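You operate a simulated robot arm through the tools that you are given. There is no shell and no other tool.

Carry out the task below with a simulated two-armed robot. There is one attempt and no reset: what you move stays moved.

JOB
Hold the teal work lamp on the top of the side table steady with one hand and press the button of the teal work lamp to switch it on with the other.

It is judged by the outcome, as a careful person would: the job done as asked, and still so three seconds after it is handed in. It fails if anything else is knocked over, pushed out of place, dropped, spilled or broken.

ROBOT AND FRAMES
Two 7-joint arms with two-finger parallel grippers on one trunk, on a base that moves. Base frame: it is fixed to the floor where the robot stands at the start and does not move with it; the origin is under the middle of the robot, x ahead of it, y to its left, z up. Units: mm, degrees, N and s.
The left shoulder is at the start at [84, 132, 996], the right one opposite. With the tool pointing down near the work surface each hand reaches from about 300 to 720 mm from the robot's upright axis, wherever it stands, measured 20 degrees to its own side. Places, roughly: button of the teal work lamp [-800, -2100, 900]; teal work lamp [-750, -2000, 750]. Payload 1.57 kg a hand.
The tool frame of a hand sits at the grasp point between the pads (the TCP): z along the fingers, y along the line on which they close. The tips reach 30 mm beyond it. Largest opening 110 mm; finger width 24, thickness 12; the body of the gripper, 48 by 112 mm, starts 78 mm behind the TCP.
Orientation is that of the tool frame in the base frame, as [roll, pitch, yaw] about the fixed x, y, z axes, in that order (R = Rz(yaw) Ry(pitch) Rx(roll)). With the fingers straight down and closing along the base's y, the tool's x points along the base's -x, its y along +y and its z along -z.

CONTROLS
- The arms move only by the tool step_arm. It takes "left_series", "right_series" or both (then of equal length, played together; a hand with none holds still); each is a list of rows, each a list of 2 entries, a list of its own where there are three numbers: the shift along the tool's x, y, z in mm, then the turn, a rotation vector about the tool's x, y, z in degrees. In form: [[[tx, ty, tz], [rx, ry, rz]], ...]. A call has 1 to 20 rows; each row is the pose to reach, as a shift and turn from the pose commanded when the call began, along the tool's axes at that moment. "left_claw" and "right_claw" are, for a hand that has rows, the closure, from 0 (fully open) to 1 (shut), set as the call begins (left out, the last holds). Each row takes 0.2 s and may step no farther than 50 mm and 8.6 degrees from the row before; otherwise, or with a gripper value out of range, the whole call is refused. A pose out of reach is approached as far as the arm can. The call stops where the force on the tool passes 40 N (or 10 N more than at its start, if that is more) or the arm is blocked; 0.2 s more then pass. Each finger travels about 45 mm/s and halts on what it meets, pressing with about 30 N; the grip force reading is that of the motor and also rises with nothing between the fingers. The clock runs only during rows and for 0.2 s after the last one: add rows that repeat a pose to give the fingers time. The reply holds the time, the measured pose of the TCP, the force on the tool along the base axes, the opening and the grip force, in the units named above and with some noise, with the torque about the TCP (base axes, N m) and any sound that the robot's microphone picked up.
- Cameras (640 x 400 px; columns grow to the right, rows downward): "scene" is now at [92.1, -4.1, 1622.3]; the picture's right is [0.13, -0.99, -0.01], its down [-0.63, -0.08, -0.77] and it looks along [0.76, 0.11, -0.64] (base axes); focal length 265 px, centre (320, 200). "left" rides on the left gripper at [70, -16, -141] in its tool frame; the picture's right is [0.23, 0.97, 0.00], its down [-0.85, 0.20, -0.48] and it looks along [-0.47, 0.11, 0.88] (tool axes); focal length 222 px, centre (320, 200). "right" rides on the right gripper at [70, 16, -141] in its tool frame; the picture's right is [-0.23, 0.97, 0.00], its down [-0.86, -0.20, -0.48] and it looks along [-0.47, -0.11, 0.88] (tool axes); focal length 222 px, centre (320, 200). There is no depth. A picture from a camera that has moved, and an enlarged one, comes with that camera's place and axes in the base frame and with its lens.
- camera(camera): a new picture of that camera. No time passes.
- raise_lower(by): slides the trunk up (or, below 0, down) by that many mm; the arms and the scene camera ride with it, the base frame stays. It gives what a move gives, with no picture.
- steer(legs): drives the robot by 1 to 6 legs, each [ahead, left, turn to the left] in mm, mm and degrees, along the robot's own axes; the way and the turn of a leg run together, so that a leg with both is an arc; at most 1500 mm and 180 degrees a leg. The arms and the cameras ride along, it lands a little off, and it stops where it bumps. It gives what a move gives.
- head_to(pan, tilt): turns the head with the scene camera to pan (to the left, within 86 degrees either way) and tilt (down, from -29 to 69), counted from straight ahead of the robot. It gives what a move gives.
- zoom(camera, box): a new picture of the part [left, top, right, bottom] of that camera's present view, enlarged. No time passes.
- hand_in(): hands the job in; it is judged then, once.

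Places have to be worked out from the pictures, the camera data and where the tool is seen. Open the grippers and draw the arms clear of the work before you hand the job in, unless the task says otherwise.

The tools are called after "Request:" as name(argument=value, ...) on one line, values as JSON. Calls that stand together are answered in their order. step_arm: Moves the arms, as the interface text tells. Its arguments: {"type":"object","properties":{"left_series":{"type":"array"},"left_claw":{"type":"number"},"right_series":{"type":"array"},"right_claw":{"type":"number"}},"required":[]} The other tools are called the same way: raise_lower (by) moves the trunk up or down; steer (legs) drives the base; head_to (pan, tilt) turns the head that bears the scene camera; camera (camera) takes a picture; zoom (camera, box) takes an enlarged picture of a part of a camera's view; hand_in () hands the job in.

At the start:

```text
clock: 0.0
left_tool_pos: [516.8, 142.0, 1166.0]
left_tool_rot: [-180.0, -0.1, 179.5]
left_force: [0.5, 0.1, 0.6]
left_wrist_torque: [-0.01, -0.01, 0.03]
left_opening: 109.9
left_gripper_force: 0.1
right_tool_pos: [503.7, -181.4, 1159.9]
right_tool_rot: [179.9, 0.1, 179.8]
right_force: [-0.1, -0.5, -0.3]
right_wrist_torque: [0.0, -0.03, -0.02]
right_opening: 109.8
right_gripper_force: 0.1
trunk travel left (down, up): [-590.0, 0.0]
robot x, y, heading: [4.1, -3.1, -0.6]
head pan, tilt (commanded): [8.0, 38.6]
```

scene: 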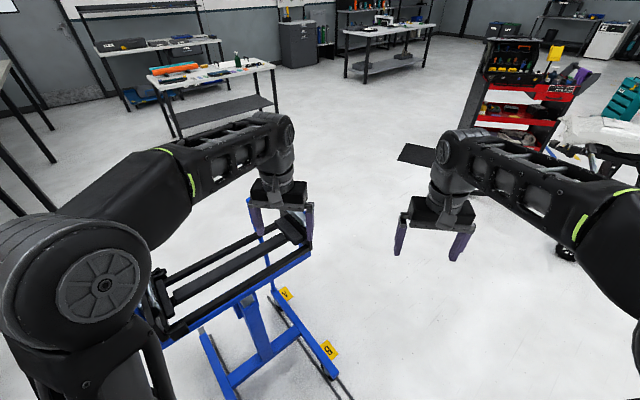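
right: 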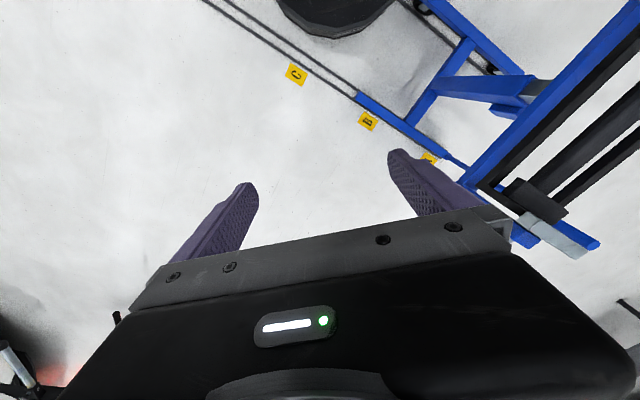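
left: 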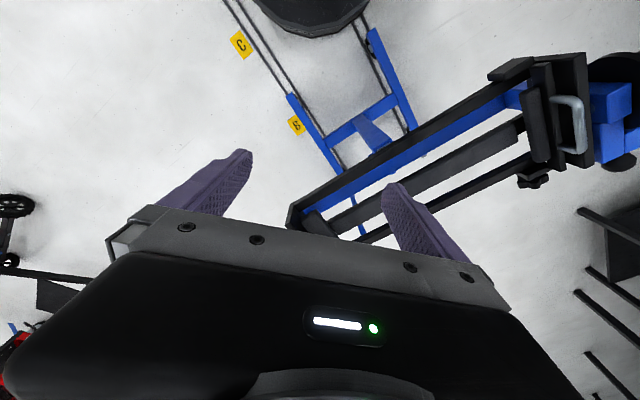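

The lamp is said to be behind and to the right of the robot, so it's out of view. I turn the head to the right to look toward it first.

Request:
head_to(pan=-86, tilt=30)

Request:
camera(camera="scene")

```text
clock: 1.7
left_tool_pos: [499.6, 148.1, 1171.6]
left_tool_rot: [-179.5, 1.1, 179.1]
left_force: [0.2, -0.5, 0.0]
left_wrist_torque: [-0.05, 0.01, 0.0]
left_opening: 110.1
left_gripper_force: 0.1
right_tool_pos: [485.1, -177.2, 1166.6]
right_tool_rot: [-179.6, 1.2, 179.6]
right_force: [-0.7, 0.2, 0.3]
right_wrist_torque: [0.0, 0.0, 0.03]
right_opening: 110.1
right_gripper_force: 0.0
trunk travel left (down, up): [-590.0, 0.0]
robot x, y, heading: [4.5, -4.3, -0.4]
head pan, tilt (commanded): [-85.9, 30.0]
```

```text
taken
camera scene: at [12.3, -95.2, 1635.5], right [-1.0, -0.06, 0.02], down [-0.05, 0.5, -0.87], along [0.04, -0.86, -0.5], focal length 265 px, centre (320, 200)
```

scene: 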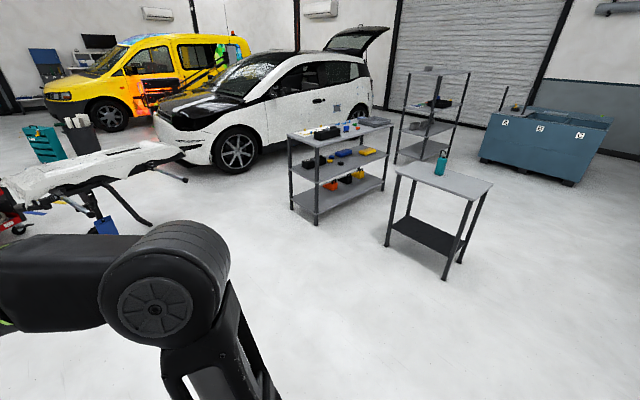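

A side table with a teal object on it is visible at about (440,165). I zoom in for detail.

Request:
zoom(camera="scene", box=[370, 130, 510, 290])

Request:
zoom(camera="scene", box=[410, 140, 470, 190])

```text
2.50 times, centred on (440, 210) of scene
camera zoom: at [12.3, -95.2, 1635.5], right [-1.0, -0.06, 0.02], down [-0.05, 0.5, -0.87], along [0.04, -0.86, -0.5], focal length 663 px, centre (20, 175)
```

zoom: 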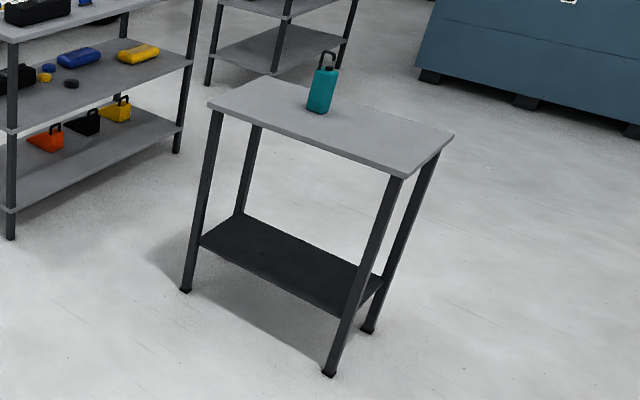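

```text
8.00 times, centred on (440, 165) of scene
camera zoom: at [12.3, -95.2, 1635.5], right [-1.0, -0.06, 0.02], down [-0.05, 0.5, -0.87], along [0.04, -0.86, -0.5], focal length 2121 px, centre (-640, 480)
```

zoom: 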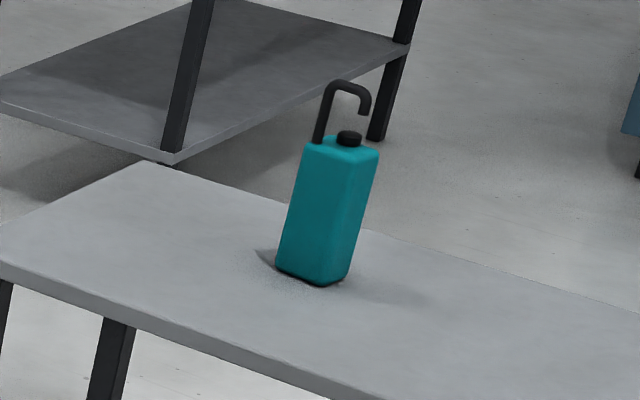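

The lamp is a teal box with a black hook and a black button on its top, standing near the middle of a table that's turned about 45° and whose top is at z≈755. I estimate the lamp at about (-860,-2108), with the near table edge facing (+x,+y). I turn toward it and drive part way, then look again.

Request:
steer(legs=[[0, 0, -104]])

Request:
head_to(pan=0, tilt=35)

Request:
camera(camera="scene")

```text
clock: 6.4
left_tool_pos: [27.7, -507.7, 1177.6]
left_tool_rot: [-180.0, 1.6, 76.2]
left_force: [-0.8, -0.8, 0.0]
left_wrist_torque: [0.03, -0.11, -0.03]
left_opening: 109.9
left_gripper_force: 0.1
right_tool_pos: [-286.1, -422.2, 1169.1]
right_tool_rot: [179.9, 1.6, 76.7]
right_force: [-1.1, 0.1, -0.2]
right_wrist_torque: [0.1, -0.08, 0.0]
right_opening: 109.7
right_gripper_force: 0.1
trunk travel left (down, up): [-590.0, 0.0]
robot x, y, heading: [0.1, -7.5, -103.4]
head pan, tilt (commanded): [-85.9, 30.0]
```

```text
clock: 8.0
left_tool_pos: [45.2, -494.9, 1169.0]
left_tool_rot: [179.4, 0.9, 75.8]
left_force: [-0.4, -0.1, -1.5]
left_wrist_torque: [0.04, -0.05, -0.04]
left_opening: 110.3
left_gripper_force: 0.1
right_tool_pos: [-266.8, -408.5, 1159.5]
right_tool_rot: [179.1, 0.9, 76.3]
right_force: [-0.7, -1.7, -0.9]
right_wrist_torque: [0.15, -0.06, -0.03]
right_opening: 110.1
right_gripper_force: 0.0
trunk travel left (down, up): [-590.0, 0.0]
robot x, y, heading: [35.1, 12.6, -103.9]
head pan, tilt (commanded): [0.0, 35.0]
```

```text
taken
camera scene: at [42.3, -49.5, 1626.8], right [-0.97, 0.24, 0.01], down [0.12, 0.56, -0.82], along [-0.2, -0.79, -0.57], focal length 265 px, centre (320, 200)
```

scene: 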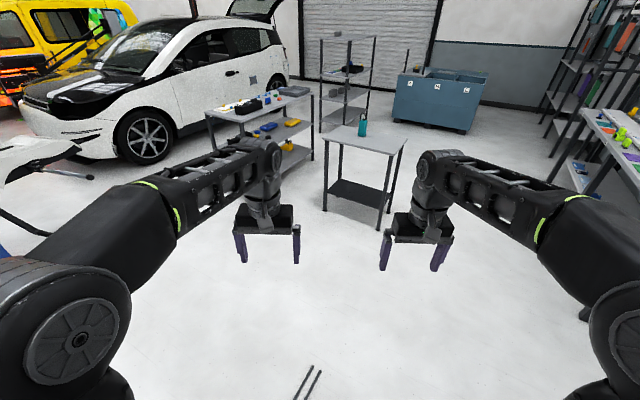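

The way to the table is clear. I drive 900 mm ahead and look again.

Request:
steer(legs=[[900, 0, 0]])

Request:
camera(camera="scene")

```text
clock: 8.9
left_tool_pos: [28.7, -473.7, 1168.1]
left_tool_rot: [177.8, 0.8, 75.2]
left_force: [-1.3, 0.0, 0.3]
left_wrist_torque: [0.01, -0.11, -0.01]
left_opening: 110.1
left_gripper_force: 0.1
right_tool_pos: [-283.4, -381.9, 1149.1]
right_tool_rot: [177.5, 1.0, 75.5]
right_force: [-1.8, -1.3, -0.6]
right_wrist_torque: [0.06, -0.08, 0.04]
right_opening: 109.9
right_gripper_force: 0.1
trunk travel left (down, up): [-590.0, 0.0]
robot x, y, heading: [56.5, 30.8, -104.2]
head pan, tilt (commanded): [0.0, 35.0]
stopped in leg 1: the robot was blocked; the commanded pose is now the measured one
```

```text
taken
camera scene: at [60.6, -34.6, 1626.7], right [-0.97, 0.25, 0.01], down [0.13, 0.56, -0.82], along [-0.21, -0.79, -0.58], focal length 265 px, centre (320, 200)
```

scene: 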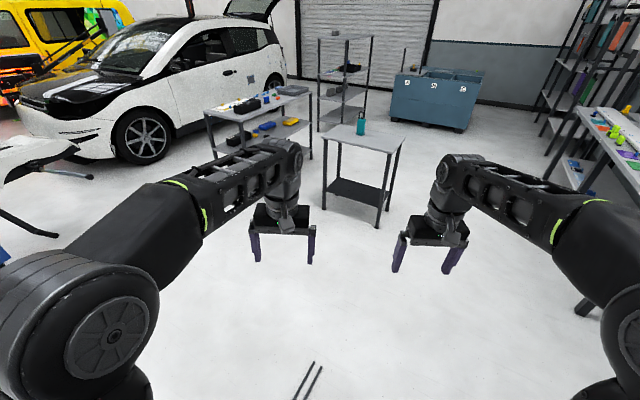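

The robot was blocked and has drifted to (56,31). I look around with the wrist cameras and the head to find what it touches.

Request:
camera(camera="left")

Request:
camera(camera="right")

Request:
head_to(pan=86, tilt=60)

Request:
camera(camera="scene")

```text
taken
camera left: at [25.5, -398.6, 1309.3], right [1.0, -0.03, 0.03], down [-0.04, -0.87, 0.5], along [0.01, -0.5, -0.87], focal length 222 px, centre (320, 200)
```

left: 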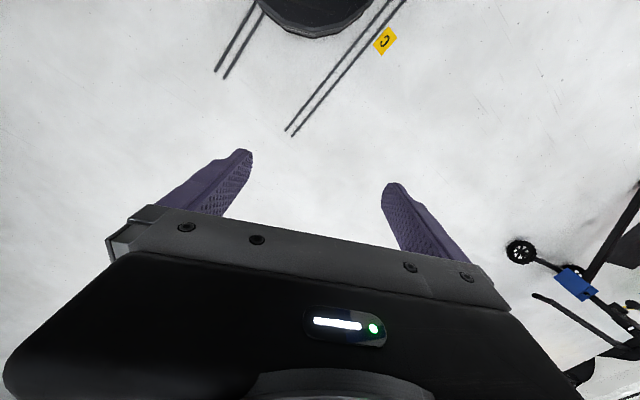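

```text
taken
camera right: at [-255.2, -315.4, 1290.6], right [0.89, -0.46, 0.05], down [-0.42, -0.77, 0.48], along [-0.19, -0.45, -0.87], focal length 222 px, centre (320, 200)
```

right: 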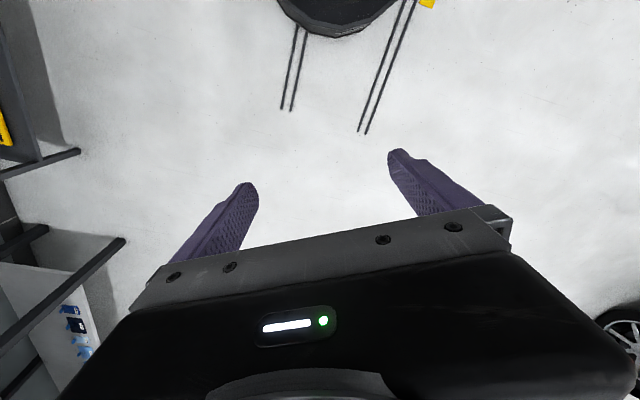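

```text
clock: 10.5
left_tool_pos: [33.7, -469.0, 1171.5]
left_tool_rot: [177.9, 1.0, 75.2]
left_force: [0.1, 0.3, 0.5]
left_wrist_torque: [0.03, -0.02, -0.04]
left_opening: 110.1
left_gripper_force: 0.1
right_tool_pos: [-277.9, -379.7, 1151.7]
right_tool_rot: [177.6, 1.2, 75.6]
right_force: [-0.3, 0.4, -0.7]
right_wrist_torque: [-0.02, -0.02, 0.02]
right_opening: 110.2
right_gripper_force: 0.2
trunk travel left (down, up): [-590.0, 0.0]
robot x, y, heading: [52.5, 30.6, -104.4]
head pan, tilt (commanded): [85.9, 60.0]
```

```text
taken
camera scene: at [150.1, 34.6, 1591.5], right [-0.31, -0.95, 0.0], down [-0.83, 0.27, -0.49], along [0.46, -0.15, -0.87], focal length 265 px, centre (320, 200)
```

scene: 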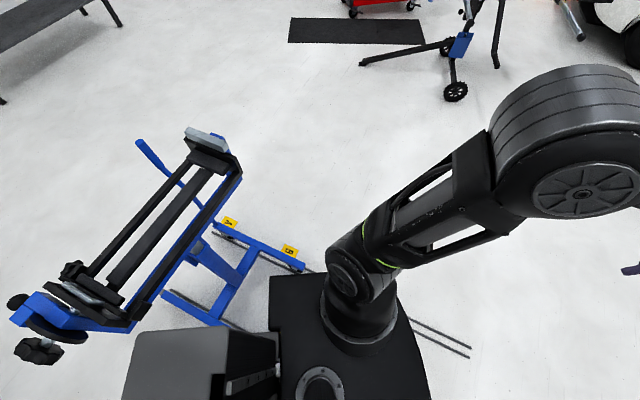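

The robot tilts about 2° to its right and seems to be touching something near the blue stand's legs or rails. I look down on the other side and ahead to understand it before moving.

Request:
zoom(camera="scene", box=[120, 200, 480, 400])

Request:
head_to(pan=-86, tilt=65)

Request:
camera(camera="scene")

Request:
head_to(pan=0, tilt=69)

Request:
camera(camera="scene")

```text
1.78 times, centred on (300, 300) of scene
camera zoom: at [150.1, 34.6, 1591.5], right [-0.31, -0.95, 0.0], down [-0.83, 0.27, -0.49], along [0.46, -0.15, -0.87], focal length 471 px, centre (356, 22)
```

zoom: 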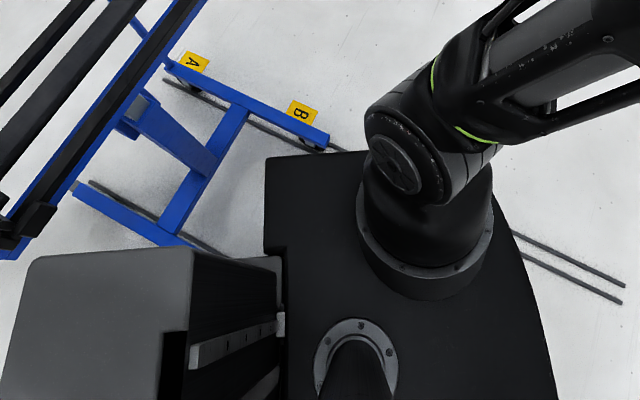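

```text
clock: 13.1
left_tool_pos: [33.8, -468.9, 1172.5]
left_tool_rot: [178.0, 1.0, 75.2]
left_force: [0.4, 0.3, 0.7]
left_wrist_torque: [-0.02, 0.01, 0.01]
left_opening: 110.2
left_gripper_force: 0.1
right_tool_pos: [-278.4, -379.3, 1152.1]
right_tool_rot: [177.7, 1.1, 75.7]
right_force: [-0.4, 0.3, 0.8]
right_wrist_torque: [0.02, -0.01, -0.01]
right_opening: 110.0
right_gripper_force: 0.1
trunk travel left (down, up): [-590.0, 0.0]
robot x, y, heading: [55.2, 31.2, -104.2]
head pan, tilt (commanded): [-85.9, 65.0]
```

```text
taken
camera scene: at [27.1, 66.3, 1588.0], right [0.18, 0.98, 0.0], down [0.89, -0.16, -0.44], along [-0.43, 0.08, -0.9], focal length 265 px, centre (320, 200)
```

scene: 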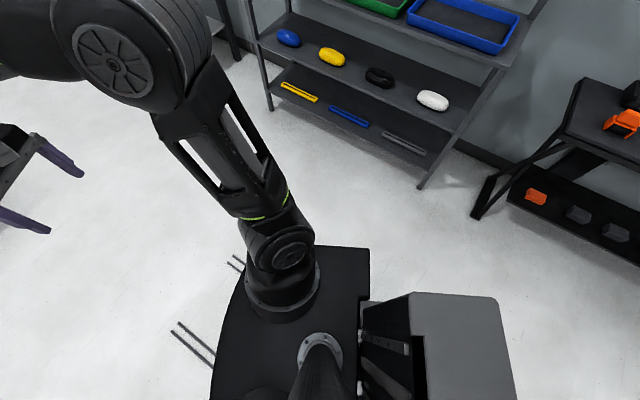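

```text
clock: 14.7
left_tool_pos: [31.9, -469.3, 1171.1]
left_tool_rot: [178.0, 1.1, 75.3]
left_force: [0.0, -0.4, 0.1]
left_wrist_torque: [-0.03, -0.01, -0.03]
left_opening: 110.0
left_gripper_force: 0.0
right_tool_pos: [-277.7, -379.1, 1152.4]
right_tool_rot: [177.7, 1.3, 75.7]
right_force: [0.0, 0.1, -0.3]
right_wrist_torque: [0.03, -0.02, 0.0]
right_opening: 110.1
right_gripper_force: 0.1
trunk travel left (down, up): [-590.0, 0.0]
robot x, y, heading: [53.3, 30.2, -104.2]
head pan, tilt (commanded): [0.0, 68.8]
```

```text
taken
camera scene: at [72.9, 1.4, 1583.2], right [-0.97, 0.25, 0.02], down [0.22, 0.9, -0.36], along [-0.1, -0.35, -0.93], focal length 265 px, centre (320, 200)
```

scene: 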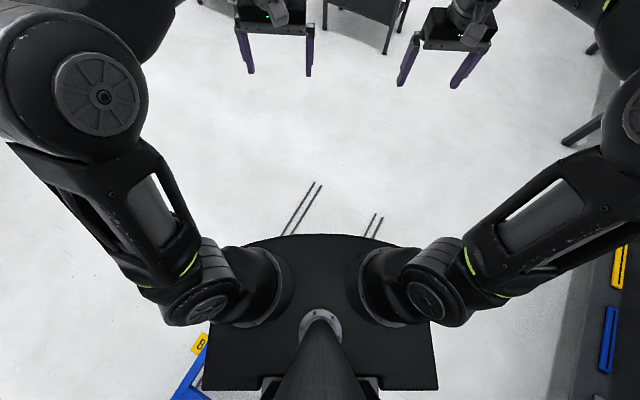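

The stand's leg and rails lie near the base's rear-left, and the stand itself has not moved. I make a small test move directly away from it (ahead and to the right).

Request:
steer(legs=[[86, -51, 0]])

Request:
head_to(pan=86, tilt=60)

Request:
camera(camera="scene")

```text
clock: 15.8
left_tool_pos: [-42.7, -546.3, 1170.6]
left_tool_rot: [177.8, 0.9, 76.1]
left_force: [-0.5, -0.2, 0.1]
left_wrist_torque: [-0.01, -0.07, 0.04]
left_opening: 109.7
left_gripper_force: 0.2
right_tool_pos: [-353.6, -461.3, 1149.9]
right_tool_rot: [177.5, 1.2, 76.5]
right_force: [-1.1, -0.4, -0.1]
right_wrist_torque: [0.01, -0.09, 0.01]
right_opening: 110.0
right_gripper_force: 0.0
trunk travel left (down, up): [-590.0, 0.0]
robot x, y, heading: [-28.6, -44.9, -103.5]
head pan, tilt (commanded): [0.0, 68.8]
```

```text
clock: 17.4
left_tool_pos: [-54.9, -541.7, 1170.9]
left_tool_rot: [177.1, 1.0, 76.1]
left_force: [0.7, -0.3, 0.9]
left_wrist_torque: [0.01, -0.02, 0.04]
left_opening: 110.0
left_gripper_force: 0.2
right_tool_pos: [-367.2, -455.5, 1147.9]
right_tool_rot: [176.8, 1.3, 76.5]
right_force: [0.1, -0.4, -0.3]
right_wrist_torque: [0.0, 0.01, 0.01]
right_opening: 110.1
right_gripper_force: 0.1
trunk travel left (down, up): [-590.0, 0.0]
robot x, y, heading: [-25.8, -43.1, -103.4]
head pan, tilt (commanded): [85.9, 60.0]
```

```text
taken
camera scene: at [71.7, -40.3, 1591.5], right [-0.3, -0.95, 0.0], down [-0.83, 0.26, -0.49], along [0.46, -0.15, -0.87], focal length 265 px, centre (320, 200)
```

scene: 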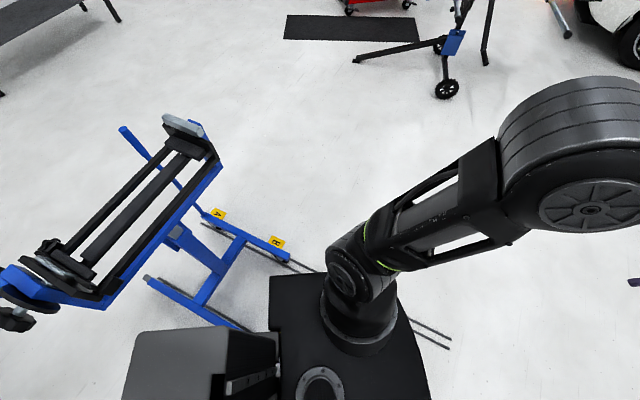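

That moved freely, so the stand's leg was what blocked it. I continue a bit farther away along the same direction, then ahead.

Request:
steer(legs=[[130, -77, 0], [300, 0, 0]])

Request:
head_to(pan=0, tilt=35)

Request:
camera(camera="scene")

```text
clock: 18.7
left_tool_pos: [-148.3, -582.3, 1165.2]
left_tool_rot: [174.9, 0.8, 75.2]
left_force: [-1.8, -1.2, -0.7]
left_wrist_torque: [0.12, -0.14, 0.01]
left_opening: 109.8
left_gripper_force: 0.1
right_tool_pos: [-459.5, -492.9, 1131.6]
right_tool_rot: [174.6, 1.1, 75.7]
right_force: [-2.3, -0.8, -0.5]
right_wrist_torque: [0.05, -0.17, 0.01]
right_opening: 110.1
right_gripper_force: 0.0
trunk travel left (down, up): [-590.0, 0.0]
robot x, y, heading: [-71.1, -95.8, -103.9]
head pan, tilt (commanded): [85.9, 60.0]
stopped in leg 1: the robot was blocked; the commanded pose is now the measured one
```

```text
clock: 20.3
left_tool_pos: [-135.2, -585.8, 1165.1]
left_tool_rot: [175.6, 0.7, 75.3]
left_force: [-0.3, 0.5, 0.5]
left_wrist_torque: [-0.07, 0.03, 0.02]
left_opening: 109.8
left_gripper_force: 0.0
right_tool_pos: [-444.9, -499.0, 1134.0]
right_tool_rot: [175.1, 1.0, 75.9]
right_force: [0.1, 0.6, 0.8]
right_wrist_torque: [-0.04, 0.0, -0.01]
right_opening: 110.1
right_gripper_force: 0.1
trunk travel left (down, up): [-590.0, 0.0]
robot x, y, heading: [-68.0, -91.7, -104.0]
head pan, tilt (commanded): [0.0, 35.0]
```

```text
taken
camera scene: at [-63.3, -138.5, 1627.5], right [-0.97, 0.24, 0.01], down [0.13, 0.55, -0.82], along [-0.2, -0.8, -0.57], focal length 265 px, centre (320, 200)
```

scene: 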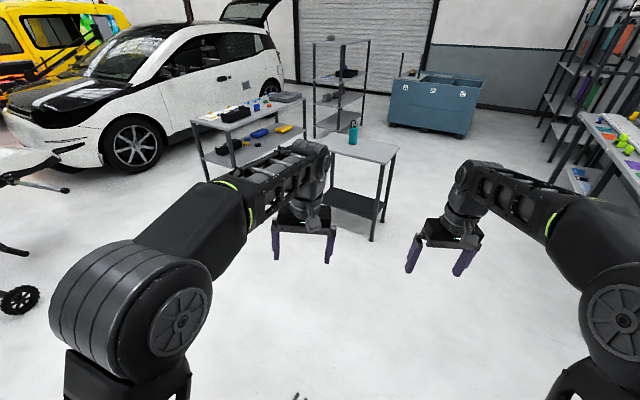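

The robot stopped again and both hands lean right by about 5°, so something under or beside the base is affecting it. I tilt both grippers back toward the robot so that the wrist cameras can look at the base.

Request:
step_arm(left_series=[[[0, 20, 0], [0, 8, 0]], [[0, 40, 0], [0, 16, 0]], [[0, 60, 0], [0, 24, 0]], [[0, 80, 0], [0, 32, 0]], [[0, 100, 0], [0, 40, 0]], [[0, 100, 0], [0, 48, 0]], [[0, 100, 0], [0, 55, 0]]], right_series=[[[0, 0, 0], [0, 8, 0]], [[0, 0, 0], [0, 16, 0]], [[0, 0, 0], [0, 24, 0]], [[0, 0, 0], [0, 32, 0]], [[0, 0, 0], [0, 40, 0]], [[0, 0, 0], [0, 48, 0]], [[0, 0, 0], [0, 55, 0]]])

Request:
camera(camera="left")

Request:
camera(camera="right")

```text
clock: 21.9
left_tool_pos: [-47.3, -548.6, 1087.2]
left_tool_rot: [-172.0, -17.2, 77.2]
left_force: [-0.4, 0.5, -0.5]
left_wrist_torque: [-0.02, -0.05, -0.01]
left_opening: 110.1
left_gripper_force: 0.0
left hand out of reach, approached as far as the arm can: row 1, 2, 3, 4, 5, 6, 7
right_tool_pos: [-431.6, -456.0, 1069.9]
right_tool_rot: [172.4, -14.3, 80.1]
right_force: [-1.0, -0.3, -0.7]
right_wrist_torque: [-0.02, -0.05, 0.04]
right_opening: 110.1
right_gripper_force: 0.0
right hand out of reach, approached as far as the arm can: row 1, 2, 3, 4, 5, 6, 7
trunk travel left (down, up): [-590.0, 0.0]
robot x, y, heading: [-64.7, -93.1, -104.1]
head pan, tilt (commanded): [0.0, 35.0]
```

```text
taken
camera left: at [-38.9, -525.3, 1244.9], right [1.0, 0.04, -0.06], down [0.05, -0.98, 0.17], along [-0.05, -0.18, -0.98], focal length 222 px, centre (320, 200)
```

left: 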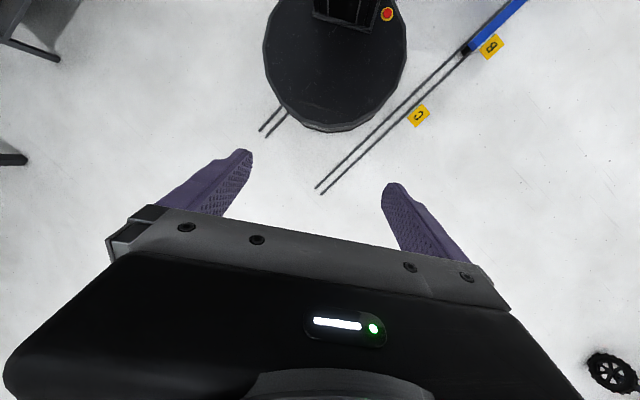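

```text
taken
camera right: at [-428.6, -424.5, 1225.7], right [0.91, -0.41, 0.07], down [-0.42, -0.88, 0.22], along [-0.03, -0.23, -0.97], focal length 222 px, centre (320, 200)
```

right: 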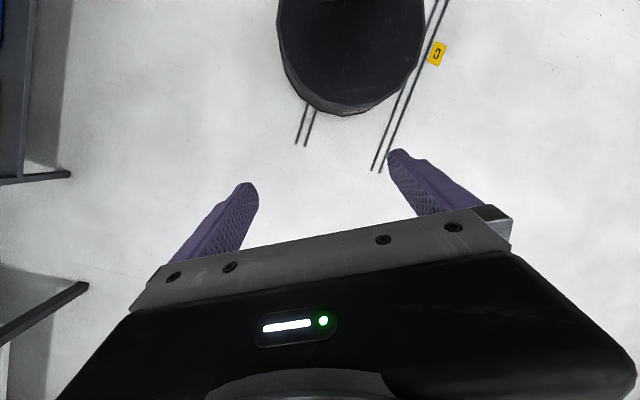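

The base is a disc of radius about 286 mm standing over the second rail pair, with nothing visible in front of it. I bring the hands back upright and test a short ahead move.

Request:
step_arm(left_series=[[[0, 0, 0], [0, -8, 0]], [[0, 0, 0], [0, -16, 0]], [[0, 0, 0], [0, -16, 0]]], right_series=[[[0, 0, 0], [0, -8, 0]], [[0, 0, 0], [0, -16, 0]], [[0, 0, 0], [0, -16, 0]]])

Request:
steer(legs=[[60, 0, 0]])

Request:
camera(camera="scene")

```text
clock: 22.7
left_tool_pos: [-48.4, -551.4, 1087.4]
left_tool_rot: [-172.3, -1.3, 79.7]
left_force: [-0.1, -0.3, -0.3]
left_wrist_torque: [0.02, 0.0, 0.01]
left_opening: 109.9
left_gripper_force: 0.0
right_tool_pos: [-431.1, -462.6, 1071.9]
right_tool_rot: [172.7, 1.7, 78.4]
right_force: [-0.1, 0.0, 0.3]
right_wrist_torque: [0.02, -0.01, -0.03]
right_opening: 110.0
right_gripper_force: 0.1
trunk travel left (down, up): [-590.0, 0.0]
robot x, y, heading: [-68.8, -94.4, -104.2]
head pan, tilt (commanded): [0.0, 35.0]
```

```text
clock: 23.6
left_tool_pos: [-63.7, -621.3, 1084.2]
left_tool_rot: [-172.2, -1.8, 80.0]
left_force: [-1.0, 0.4, -0.1]
left_wrist_torque: [-0.05, -0.07, 0.03]
left_opening: 110.0
left_gripper_force: 0.0
right_tool_pos: [-449.0, -533.9, 1069.1]
right_tool_rot: [172.9, 1.2, 78.7]
right_force: [0.5, 0.5, 0.0]
right_wrist_torque: [-0.06, -0.06, -0.03]
right_opening: 110.1
right_gripper_force: 0.0
trunk travel left (down, up): [-590.0, 0.0]
robot x, y, heading: [-86.6, -155.2, -103.6]
head pan, tilt (commanded): [0.0, 35.0]
```

```text
taken
camera scene: at [-66.7, -228.4, 1627.6], right [-0.97, 0.23, 0.02], down [0.12, 0.57, -0.82], along [-0.2, -0.79, -0.58], focal length 265 px, centre (320, 200)
```

scene: 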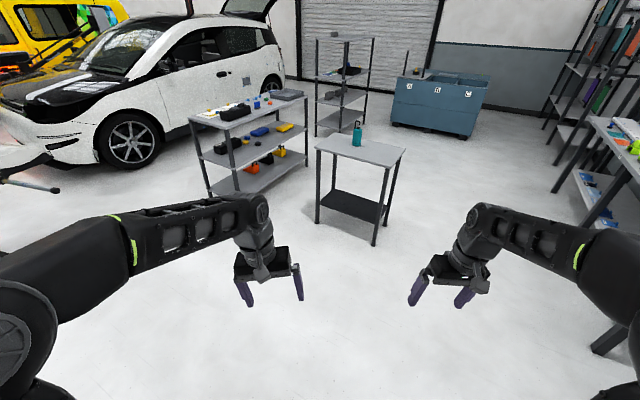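

The short ahead move worked this time. I continue ahead in moderate legs toward the table.

Request:
steer(legs=[[250, 0, 0], [250, 0, 0]])

Request:
camera(camera="scene")

```text
clock: 25.9
left_tool_pos: [-197.0, -822.2, 1084.5]
left_tool_rot: [-173.6, -1.5, 79.6]
left_force: [-0.8, -0.1, 0.0]
left_wrist_torque: [0.01, -0.02, 0.03]
left_opening: 110.0
left_gripper_force: 0.0
right_tool_pos: [-579.3, -731.9, 1058.5]
right_tool_rot: [171.5, 1.4, 78.0]
right_force: [0.5, 0.2, 0.5]
right_wrist_torque: [0.03, -0.09, 0.01]
right_opening: 109.9
right_gripper_force: 0.1
trunk travel left (down, up): [-590.0, 0.0]
robot x, y, heading: [-192.4, -366.4, -104.3]
head pan, tilt (commanded): [0.0, 35.0]
stopped in leg 2: the robot was blocked; the commanded pose is now the measured one
```

```text
taken
camera scene: at [-208.9, -426.2, 1624.3], right [-0.97, 0.25, 0.0], down [0.14, 0.56, -0.82], along [-0.2, -0.79, -0.58], focal length 265 px, centre (320, 200)
```

scene: 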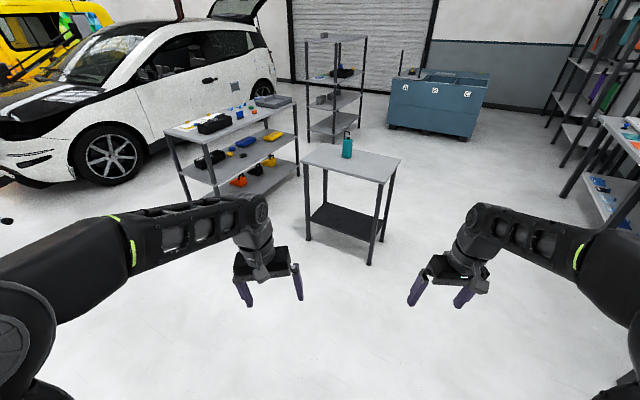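

The robot seems to be riding over the floor rails, which deflect and stop it. I move parallel to the rails (diagonally ahead-right) to get past their ends at about s=-580.

Request:
steer(legs=[[86, -51, 0], [86, -51, 0], [86, -51, 0]])

Request:
camera(camera="left")

Request:
camera(camera="right")

```text
clock: 28.6
left_tool_pos: [-407.2, -1032.8, 1085.7]
left_tool_rot: [-173.5, -1.5, 79.4]
left_force: [0.6, -0.2, 0.2]
left_wrist_torque: [0.02, -0.03, 0.01]
left_opening: 110.1
left_gripper_force: 0.0
right_tool_pos: [-789.5, -941.4, 1060.6]
right_tool_rot: [171.5, 1.3, 77.9]
right_force: [-0.1, 0.2, -1.0]
right_wrist_torque: [-0.01, -0.02, -0.02]
right_opening: 110.0
right_gripper_force: 0.1
trunk travel left (down, up): [-590.0, 0.0]
robot x, y, heading: [-405.7, -578.4, -104.3]
head pan, tilt (commanded): [0.0, 35.0]
```

```text
taken
camera left: at [-395.3, -968.9, 1230.2], right [0.99, 0.05, -0.1], down [0.09, -0.9, 0.43], along [-0.07, -0.44, -0.9], focal length 222 px, centre (320, 200)
```

left: 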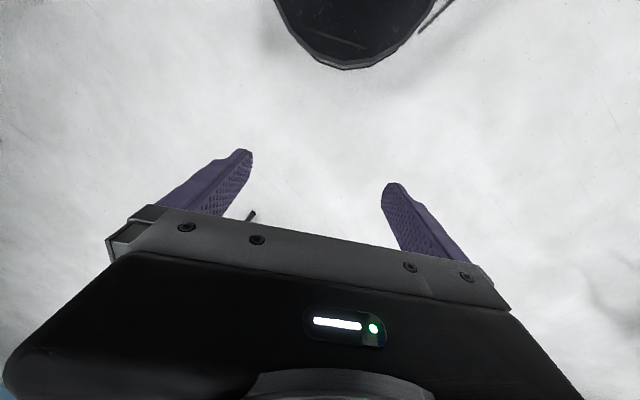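

```text
taken
camera right: at [-779.0, -869.3, 1201.1], right [0.9, -0.42, 0.15], down [-0.44, -0.77, 0.47], along [-0.08, -0.48, -0.87], focal length 222 px, centre (320, 200)
```

right: 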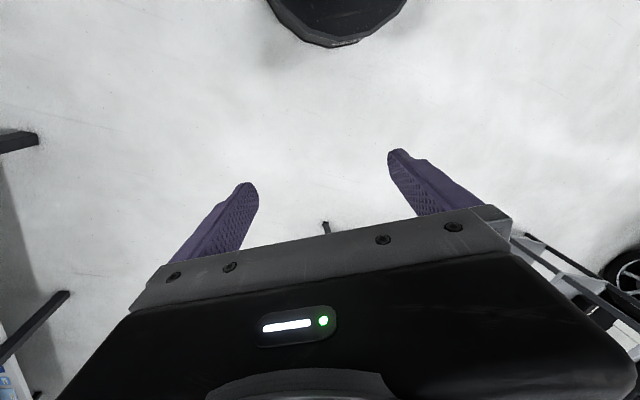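

That was smooth: the robot is at (-406,-578) and passing the rails' ends. I continue 170 mm the same way, then turn to face the table edge squarely (heading about -136°).

Request:
steer(legs=[[86, -51, 0], [86, -51, 0], [0, 0, -32]])

Request:
head_to(pan=20, tilt=35)

Request:
camera(camera="scene")

```text
clock: 32.0
left_tool_pos: [-784.5, -1101.7, 1086.3]
left_tool_rot: [-173.4, -1.4, 47.5]
left_force: [0.3, 0.0, -0.3]
left_wrist_torque: [0.05, 0.01, 0.01]
left_opening: 110.0
left_gripper_force: 0.1
right_tool_pos: [-1062.5, -822.2, 1060.5]
right_tool_rot: [171.6, 1.5, 46.0]
right_force: [0.0, -0.1, -0.4]
right_wrist_torque: [-0.02, 0.01, 0.0]
right_opening: 109.9
right_gripper_force: 0.1
trunk travel left (down, up): [-590.0, 0.0]
robot x, y, heading: [-542.7, -719.5, -136.1]
head pan, tilt (commanded): [0.0, 35.0]
```

```text
clock: 32.8
left_tool_pos: [-787.4, -1101.8, 1086.5]
left_tool_rot: [-173.4, -1.3, 47.5]
left_force: [-0.7, -0.3, -0.2]
left_wrist_torque: [0.02, 0.02, 0.0]
left_opening: 109.9
left_gripper_force: 0.2
right_tool_pos: [-1062.0, -821.8, 1060.6]
right_tool_rot: [171.5, 1.5, 46.0]
right_force: [-0.5, -0.9, -0.4]
right_wrist_torque: [-0.02, 0.01, -0.01]
right_opening: 109.9
right_gripper_force: 0.0
trunk travel left (down, up): [-590.0, 0.0]
robot x, y, heading: [-540.2, -720.5, -136.5]
head pan, tilt (commanded): [20.0, 35.0]
```

```text
taken
camera scene: at [-560.1, -777.1, 1624.5], right [-0.9, 0.44, 0.0], down [0.25, 0.51, -0.82], along [-0.36, -0.73, -0.57], focal length 265 px, centre (320, 200)
```

scene: 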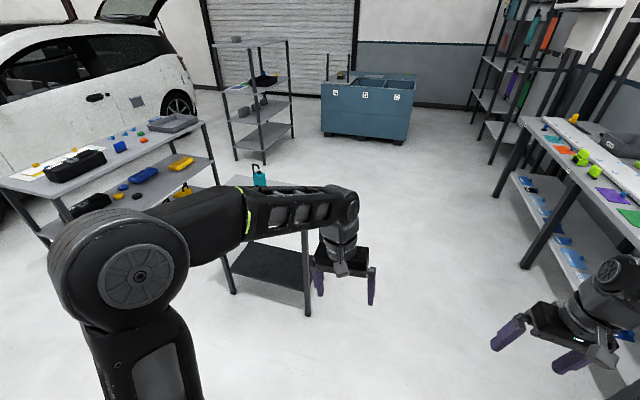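

The robot is clear of the rails at (-540,-720), heading -136.5°. I slide left about 790 mm to line up with the lamp, staying at a distance.

Request:
steer(legs=[[0, 400, 0], [0, 385, 0]])

Request:
head_to(pan=0, tilt=35)

Request:
camera(camera="scene")

```text
clock: 37.3
left_tool_pos: [-250.9, -1663.7, 1085.4]
left_tool_rot: [-173.4, -1.4, 46.9]
left_force: [-0.2, -0.7, 0.3]
left_wrist_torque: [0.03, 0.05, -0.01]
left_opening: 110.0
left_gripper_force: 0.1
right_tool_pos: [-524.3, -1379.9, 1061.1]
right_tool_rot: [171.6, 1.5, 45.4]
right_force: [-0.3, -0.4, 0.6]
right_wrist_torque: [-0.01, -0.01, -0.03]
right_opening: 110.1
right_gripper_force: 0.1
trunk travel left (down, up): [-590.0, 0.0]
robot x, y, heading: [-2.6, -1285.9, -136.8]
head pan, tilt (commanded): [20.0, 35.0]
```

```text
clock: 38.2
left_tool_pos: [-251.9, -1661.5, 1085.4]
left_tool_rot: [-173.4, -1.4, 46.8]
left_force: [0.5, 0.5, -0.9]
left_wrist_torque: [-0.01, -0.01, 0.01]
left_opening: 110.1
left_gripper_force: 0.1
right_tool_pos: [-524.6, -1379.4, 1061.2]
right_tool_rot: [171.6, 1.5, 45.4]
right_force: [0.6, 0.5, -1.1]
right_wrist_torque: [-0.01, -0.02, 0.03]
right_opening: 109.6
right_gripper_force: 0.2
trunk travel left (down, up): [-590.0, 0.0]
robot x, y, heading: [-5.6, -1279.9, -136.9]
head pan, tilt (commanded): [0.0, 35.0]
```

```text
taken
camera scene: at [-46.5, -1321.7, 1624.5], right [-0.68, 0.73, 0.0], down [0.42, 0.39, -0.82], along [-0.6, -0.56, -0.57], focal length 265 px, centre (320, 200)
```

scene: 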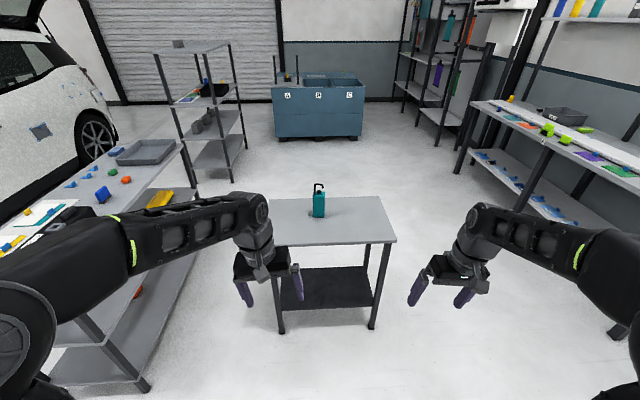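

The table and lamp are now straight ahead. I zoom in on the lamp to see its shape and button.

Request:
zoom(camera="scene", box=[280, 170, 360, 230])

Request:
zoom(camera="scene", box=[230, 160, 430, 340])

```text
6.67 times, centred on (320, 200) of scene
camera zoom: at [-46.5, -1321.7, 1624.5], right [-0.68, 0.73, 0.0], down [0.42, 0.39, -0.82], along [-0.6, -0.56, -0.57], focal length 1768 px, centre (320, 200)
```

zoom: 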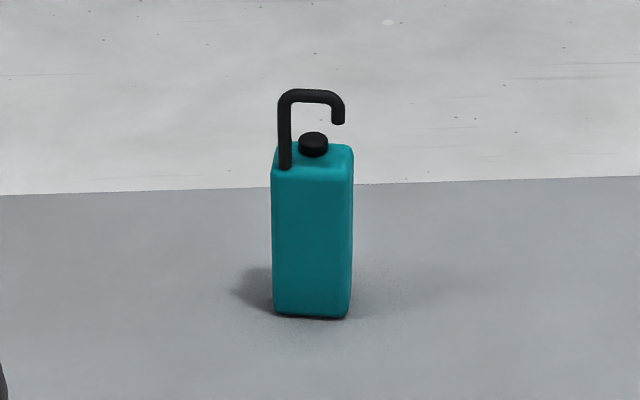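

```text
2.22 times, centred on (330, 250) of scene
camera zoom: at [-46.5, -1321.7, 1624.5], right [-0.68, 0.73, 0.0], down [0.42, 0.39, -0.82], along [-0.6, -0.56, -0.57], focal length 589 px, centre (298, 89)
```

zoom: 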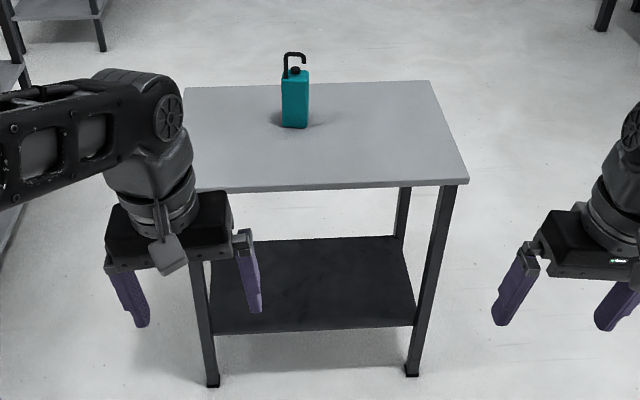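

The lamp stands at about (-851,-2081), 1164 mm ahead of the axis and centred; body roughly 65×50×140 mm with the button near (-840,-2069,920) and the hook standing just on the robot's side of it. I drive closer, to about 600 mm.

Request:
steer(legs=[[300, 0, 0], [240, 0, 0]])

Request:
head_to(pan=0, tilt=50)

Request:
camera(camera="scene")

```text
clock: 41.6
left_tool_pos: [-646.1, -2029.4, 1085.8]
left_tool_rot: [-173.5, -1.5, 46.7]
left_force: [0.8, -0.2, 0.9]
left_wrist_torque: [0.0, -0.04, -0.02]
left_opening: 109.9
left_gripper_force: 0.0
right_tool_pos: [-919.2, -1745.5, 1061.0]
right_tool_rot: [171.5, 1.4, 45.2]
right_force: [-0.7, -0.7, -0.9]
right_wrist_torque: [0.01, -0.02, 0.01]
right_opening: 110.2
right_gripper_force: 0.1
trunk travel left (down, up): [-590.0, 0.0]
robot x, y, heading: [-394.3, -1649.7, -137.2]
head pan, tilt (commanded): [0.0, 35.0]
```

```text
clock: 42.4
left_tool_pos: [-644.9, -2028.7, 1085.7]
left_tool_rot: [-173.3, -1.4, 46.7]
left_force: [0.1, 0.5, 0.2]
left_wrist_torque: [0.01, 0.0, 0.01]
left_opening: 109.9
left_gripper_force: 0.1
right_tool_pos: [-916.6, -1744.9, 1061.2]
right_tool_rot: [171.5, 1.5, 45.1]
right_force: [0.6, 0.0, -0.3]
right_wrist_torque: [0.0, 0.01, 0.03]
right_opening: 110.0
right_gripper_force: 0.1
trunk travel left (down, up): [-590.0, 0.0]
robot x, y, heading: [-396.6, -1651.6, -136.9]
head pan, tilt (commanded): [0.0, 50.0]
```

```text
taken
camera scene: at [-430.9, -1680.8, 1602.8], right [-0.68, 0.73, 0.0], down [0.56, 0.52, -0.64], along [-0.47, -0.44, -0.77], focal length 265 px, centre (320, 200)
```

scene: 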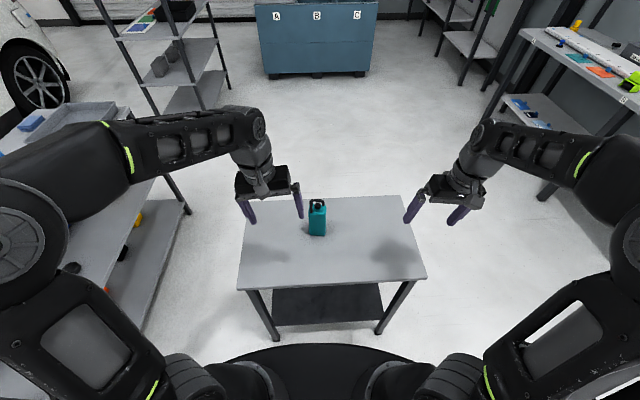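

The robot is at the table with the hands above it and the lamp between. I zoom in on the lamp from here for a second triangulation.

Request:
zoom(camera="scene", box=[284, 185, 348, 245])

Request:
zoom(camera="scene", box=[200, 140, 460, 300])

Request:
camera(camera="left")

Request:
camera(camera="right")

```text
6.67 times, centred on (316, 215) of scene
camera zoom: at [-430.9, -1680.8, 1602.8], right [-0.68, 0.73, 0.0], down [0.56, 0.52, -0.64], along [-0.47, -0.44, -0.77], focal length 1768 px, centre (347, 100)
```

zoom: 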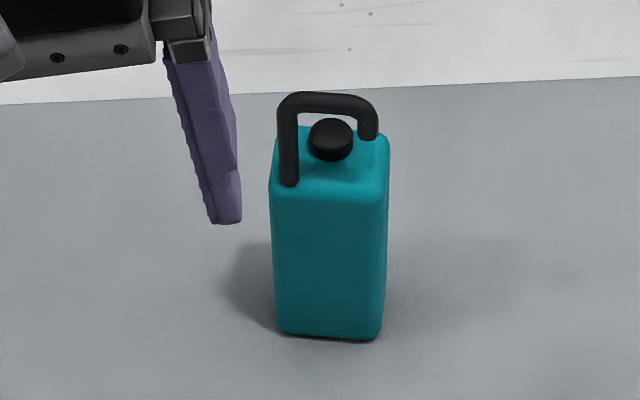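

```text
2.46 times, centred on (330, 220) of scene
camera zoom: at [-430.9, -1680.8, 1602.8], right [-0.68, 0.73, 0.0], down [0.56, 0.52, -0.64], along [-0.47, -0.44, -0.77], focal length 653 px, centre (295, 151)
```

zoom: 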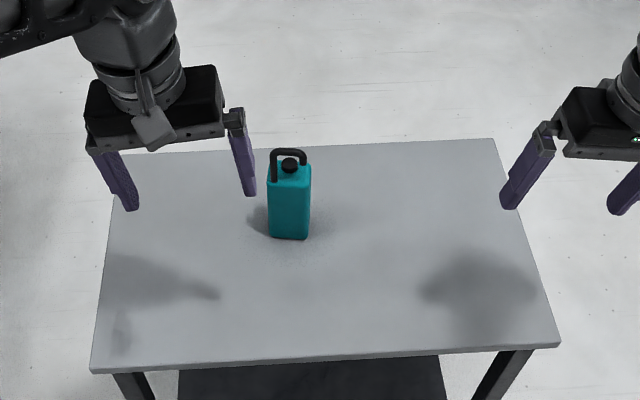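

```text
taken
camera left: at [-600.4, -1981.1, 1230.6], right [0.86, -0.5, -0.11], down [-0.41, -0.8, 0.43], along [-0.3, -0.33, -0.9], focal length 222 px, centre (320, 200)
```

left: 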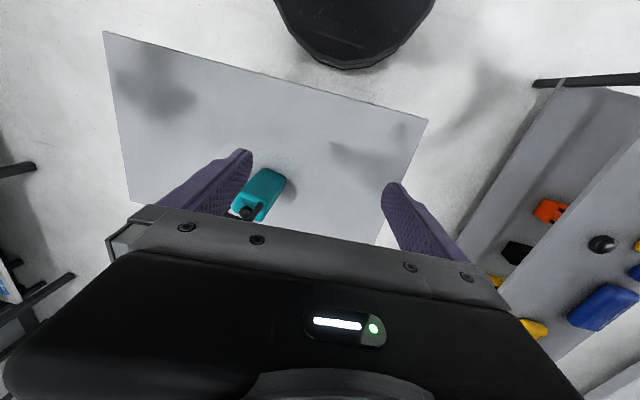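

```text
taken
camera right: at [-869.5, -1689.7, 1201.6], right [0.53, -0.84, 0.15], down [-0.78, -0.41, 0.47], along [-0.33, -0.36, -0.87], focal length 222 px, centre (320, 200)
```

right: 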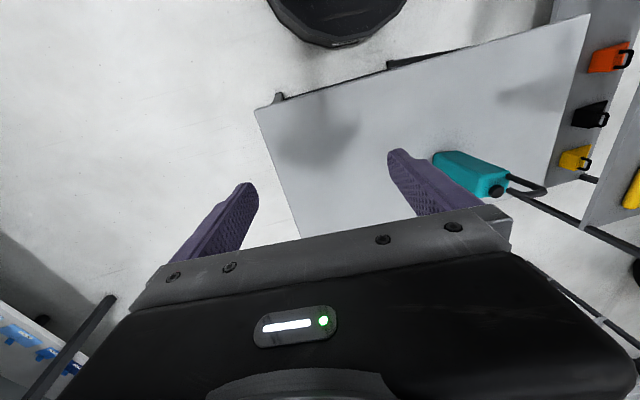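

All three cameras see the lamp; triangulating the button gives about (-822,-2060,921), with the table top near z≈767. I zoom the wrist views to understand the hook's position relative to the button.

Request:
zoom(camera="right", box=[420, 140, 560, 220])

Request:
zoom(camera="left", box=[210, 150, 310, 230])

```text
4.57 times, centred on (490, 180) of right
camera zoom: at [-869.5, -1689.7, 1201.6], right [0.53, -0.84, 0.15], down [-0.78, -0.41, 0.47], along [-0.33, -0.36, -0.87], focal length 1015 px, centre (-457, 291)
```

zoom: 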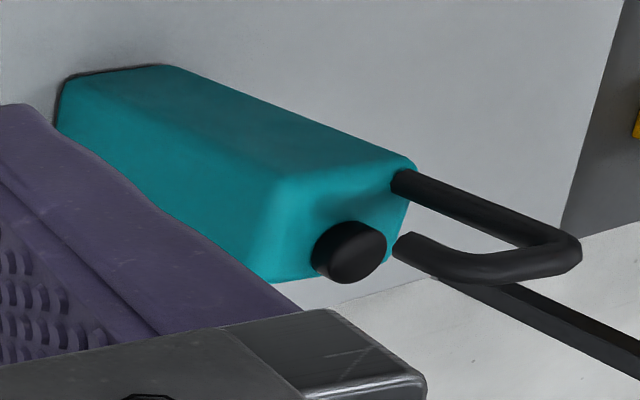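

```text
5.00 times, centred on (260, 190) of left
camera zoom: at [-600.4, -1981.1, 1230.6], right [0.86, -0.5, -0.11], down [-0.41, -0.8, 0.43], along [-0.3, -0.33, -0.9], focal length 1111 px, centre (620, 250)
```

zoom: 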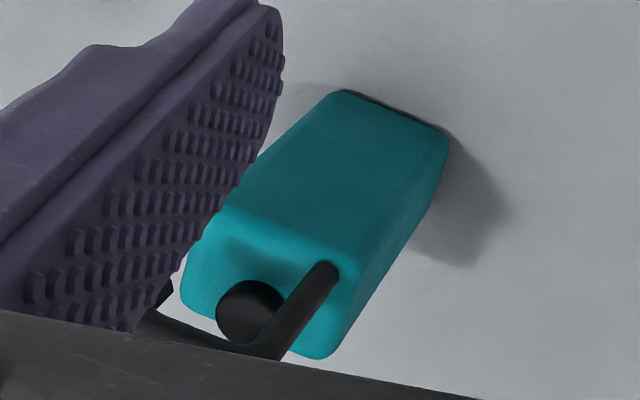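

The hook stands in a plane about 17–20 mm on the robot's side of the button, so the button can be pressed from above if I aim slightly to its far side. For holding, I'll bring the left gripper in from the front, pitched 35° down, fingers on the left and right faces; first a pre-grasp pose 120 mm short of the lamp.

Request:
step_arm(left_series=[[[-6.7, -9.6, 23.5], [-0.4, -7.0, 1.2]], [[-13.4, -19.2, 46.9], [-0.75, -13.95, 2.4]], [[-20.0, -28.8, 70.4], [-1.1, -20.9, 3.6]], [[-26.7, -38.4, 93.9], [-1.5, -27.9, 4.75]], [[-33.4, -48.0, 117.3], [-1.9, -34.9, 5.9]], [[-40.1, -57.6, 140.8], [-2.25, -41.85, 7.1]], [[-46.7, -67.2, 164.2], [-2.6, -48.8, 8.3]], [[-53.4, -76.8, 187.7], [-3.0, -55.8, 9.5]], [[-53.4, -76.8, 187.7], [-3.0, -55.8, 9.5]]], left_claw=0)

Request:
camera(camera="scene")

Request:
camera(camera="left")

Request:
camera(camera="right")

```text
clock: 44.4
left_tool_pos: [-748.7, -1994.2, 906.9]
left_tool_rot: [180.0, 55.0, 39.8]
left_force: [-1.0, 0.2, 0.6]
left_wrist_torque: [0.0, -0.02, -0.01]
left_opening: 110.0
left_gripper_force: 0.0
right_tool_pos: [-917.3, -1744.7, 1060.4]
right_tool_rot: [171.5, 1.5, 45.3]
right_force: [0.5, 0.4, 0.1]
right_wrist_torque: [-0.02, 0.03, 0.02]
right_opening: 109.8
right_gripper_force: 0.0
trunk travel left (down, up): [-590.0, 0.0]
robot x, y, heading: [-393.8, -1649.3, -137.1]
head pan, tilt (commanded): [0.0, 50.0]
```

```text
taken
camera scene: at [-430.3, -1680.3, 1602.8], right [-0.68, 0.73, 0.0], down [0.56, 0.52, -0.64], along [-0.47, -0.44, -0.77], focal length 265 px, centre (320, 200)
```

scene: 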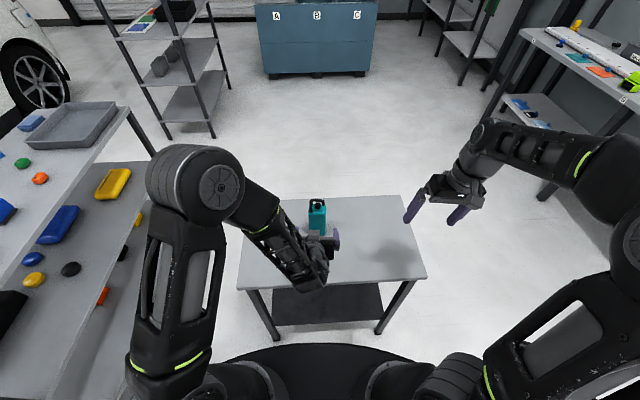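

```text
taken
camera left: at [-640.3, -1883.1, 931.8], right [0.73, -0.66, -0.18], down [0.05, -0.22, 0.98], along [-0.69, -0.72, -0.12], focal length 222 px, centre (320, 200)
```

left: 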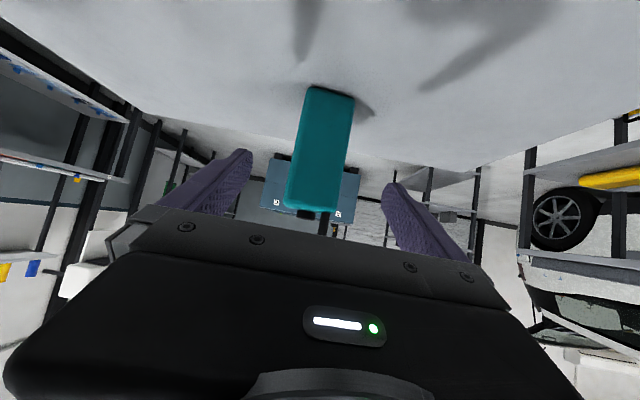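

```text
taken
camera right: at [-869.0, -1689.4, 1201.8], right [0.53, -0.84, 0.15], down [-0.78, -0.41, 0.47], along [-0.33, -0.36, -0.87], focal length 222 px, centre (320, 200)
```

right: 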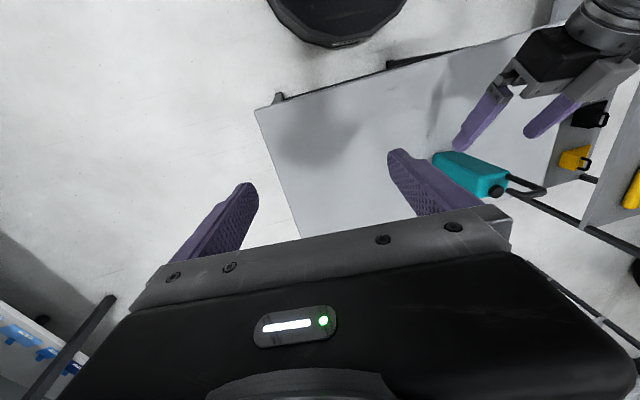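

The pre-grasp pose was reached accurately. I zoom in from the left and right wrist cameras and the scene camera to check the fingers' centring on the lamp.

Request:
zoom(camera="left", box=[220, 70, 420, 230])

Request:
zoom(camera="right", box=[420, 60, 620, 220])

Request:
zoom(camera="scene", box=[260, 180, 380, 280])

```text
2.50 times, centred on (320, 150) of left
camera zoom: at [-640.3, -1883.1, 931.8], right [0.73, -0.66, -0.18], down [0.05, -0.22, 0.98], along [-0.69, -0.72, -0.12], focal length 555 px, centre (320, 325)
```

zoom: 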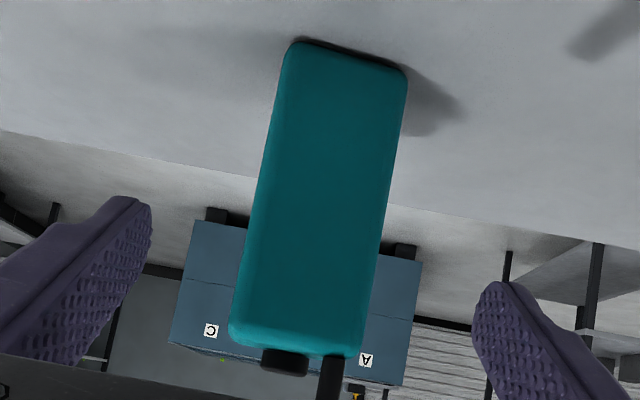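

```text
2.50 times, centred on (520, 140) of right
camera zoom: at [-869.0, -1689.4, 1201.8], right [0.53, -0.84, 0.15], down [-0.78, -0.41, 0.47], along [-0.33, -0.36, -0.87], focal length 555 px, centre (-180, 350)
```

zoom: 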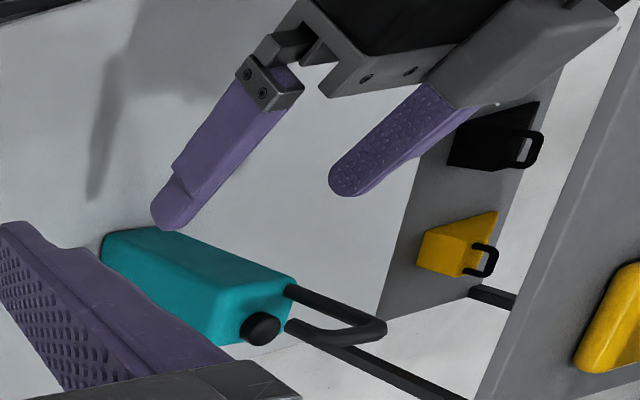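

```text
4.00 times, centred on (320, 230) of scene
camera zoom: at [-430.3, -1680.3, 1602.8], right [-0.68, 0.73, 0.0], down [0.56, 0.52, -0.64], along [-0.47, -0.44, -0.77], focal length 1061 px, centre (320, 80)
```

zoom: 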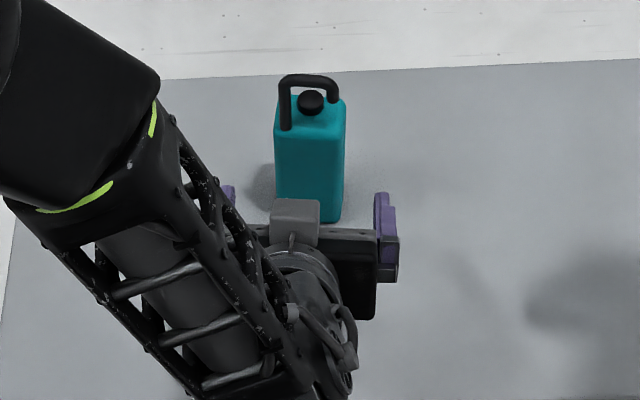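

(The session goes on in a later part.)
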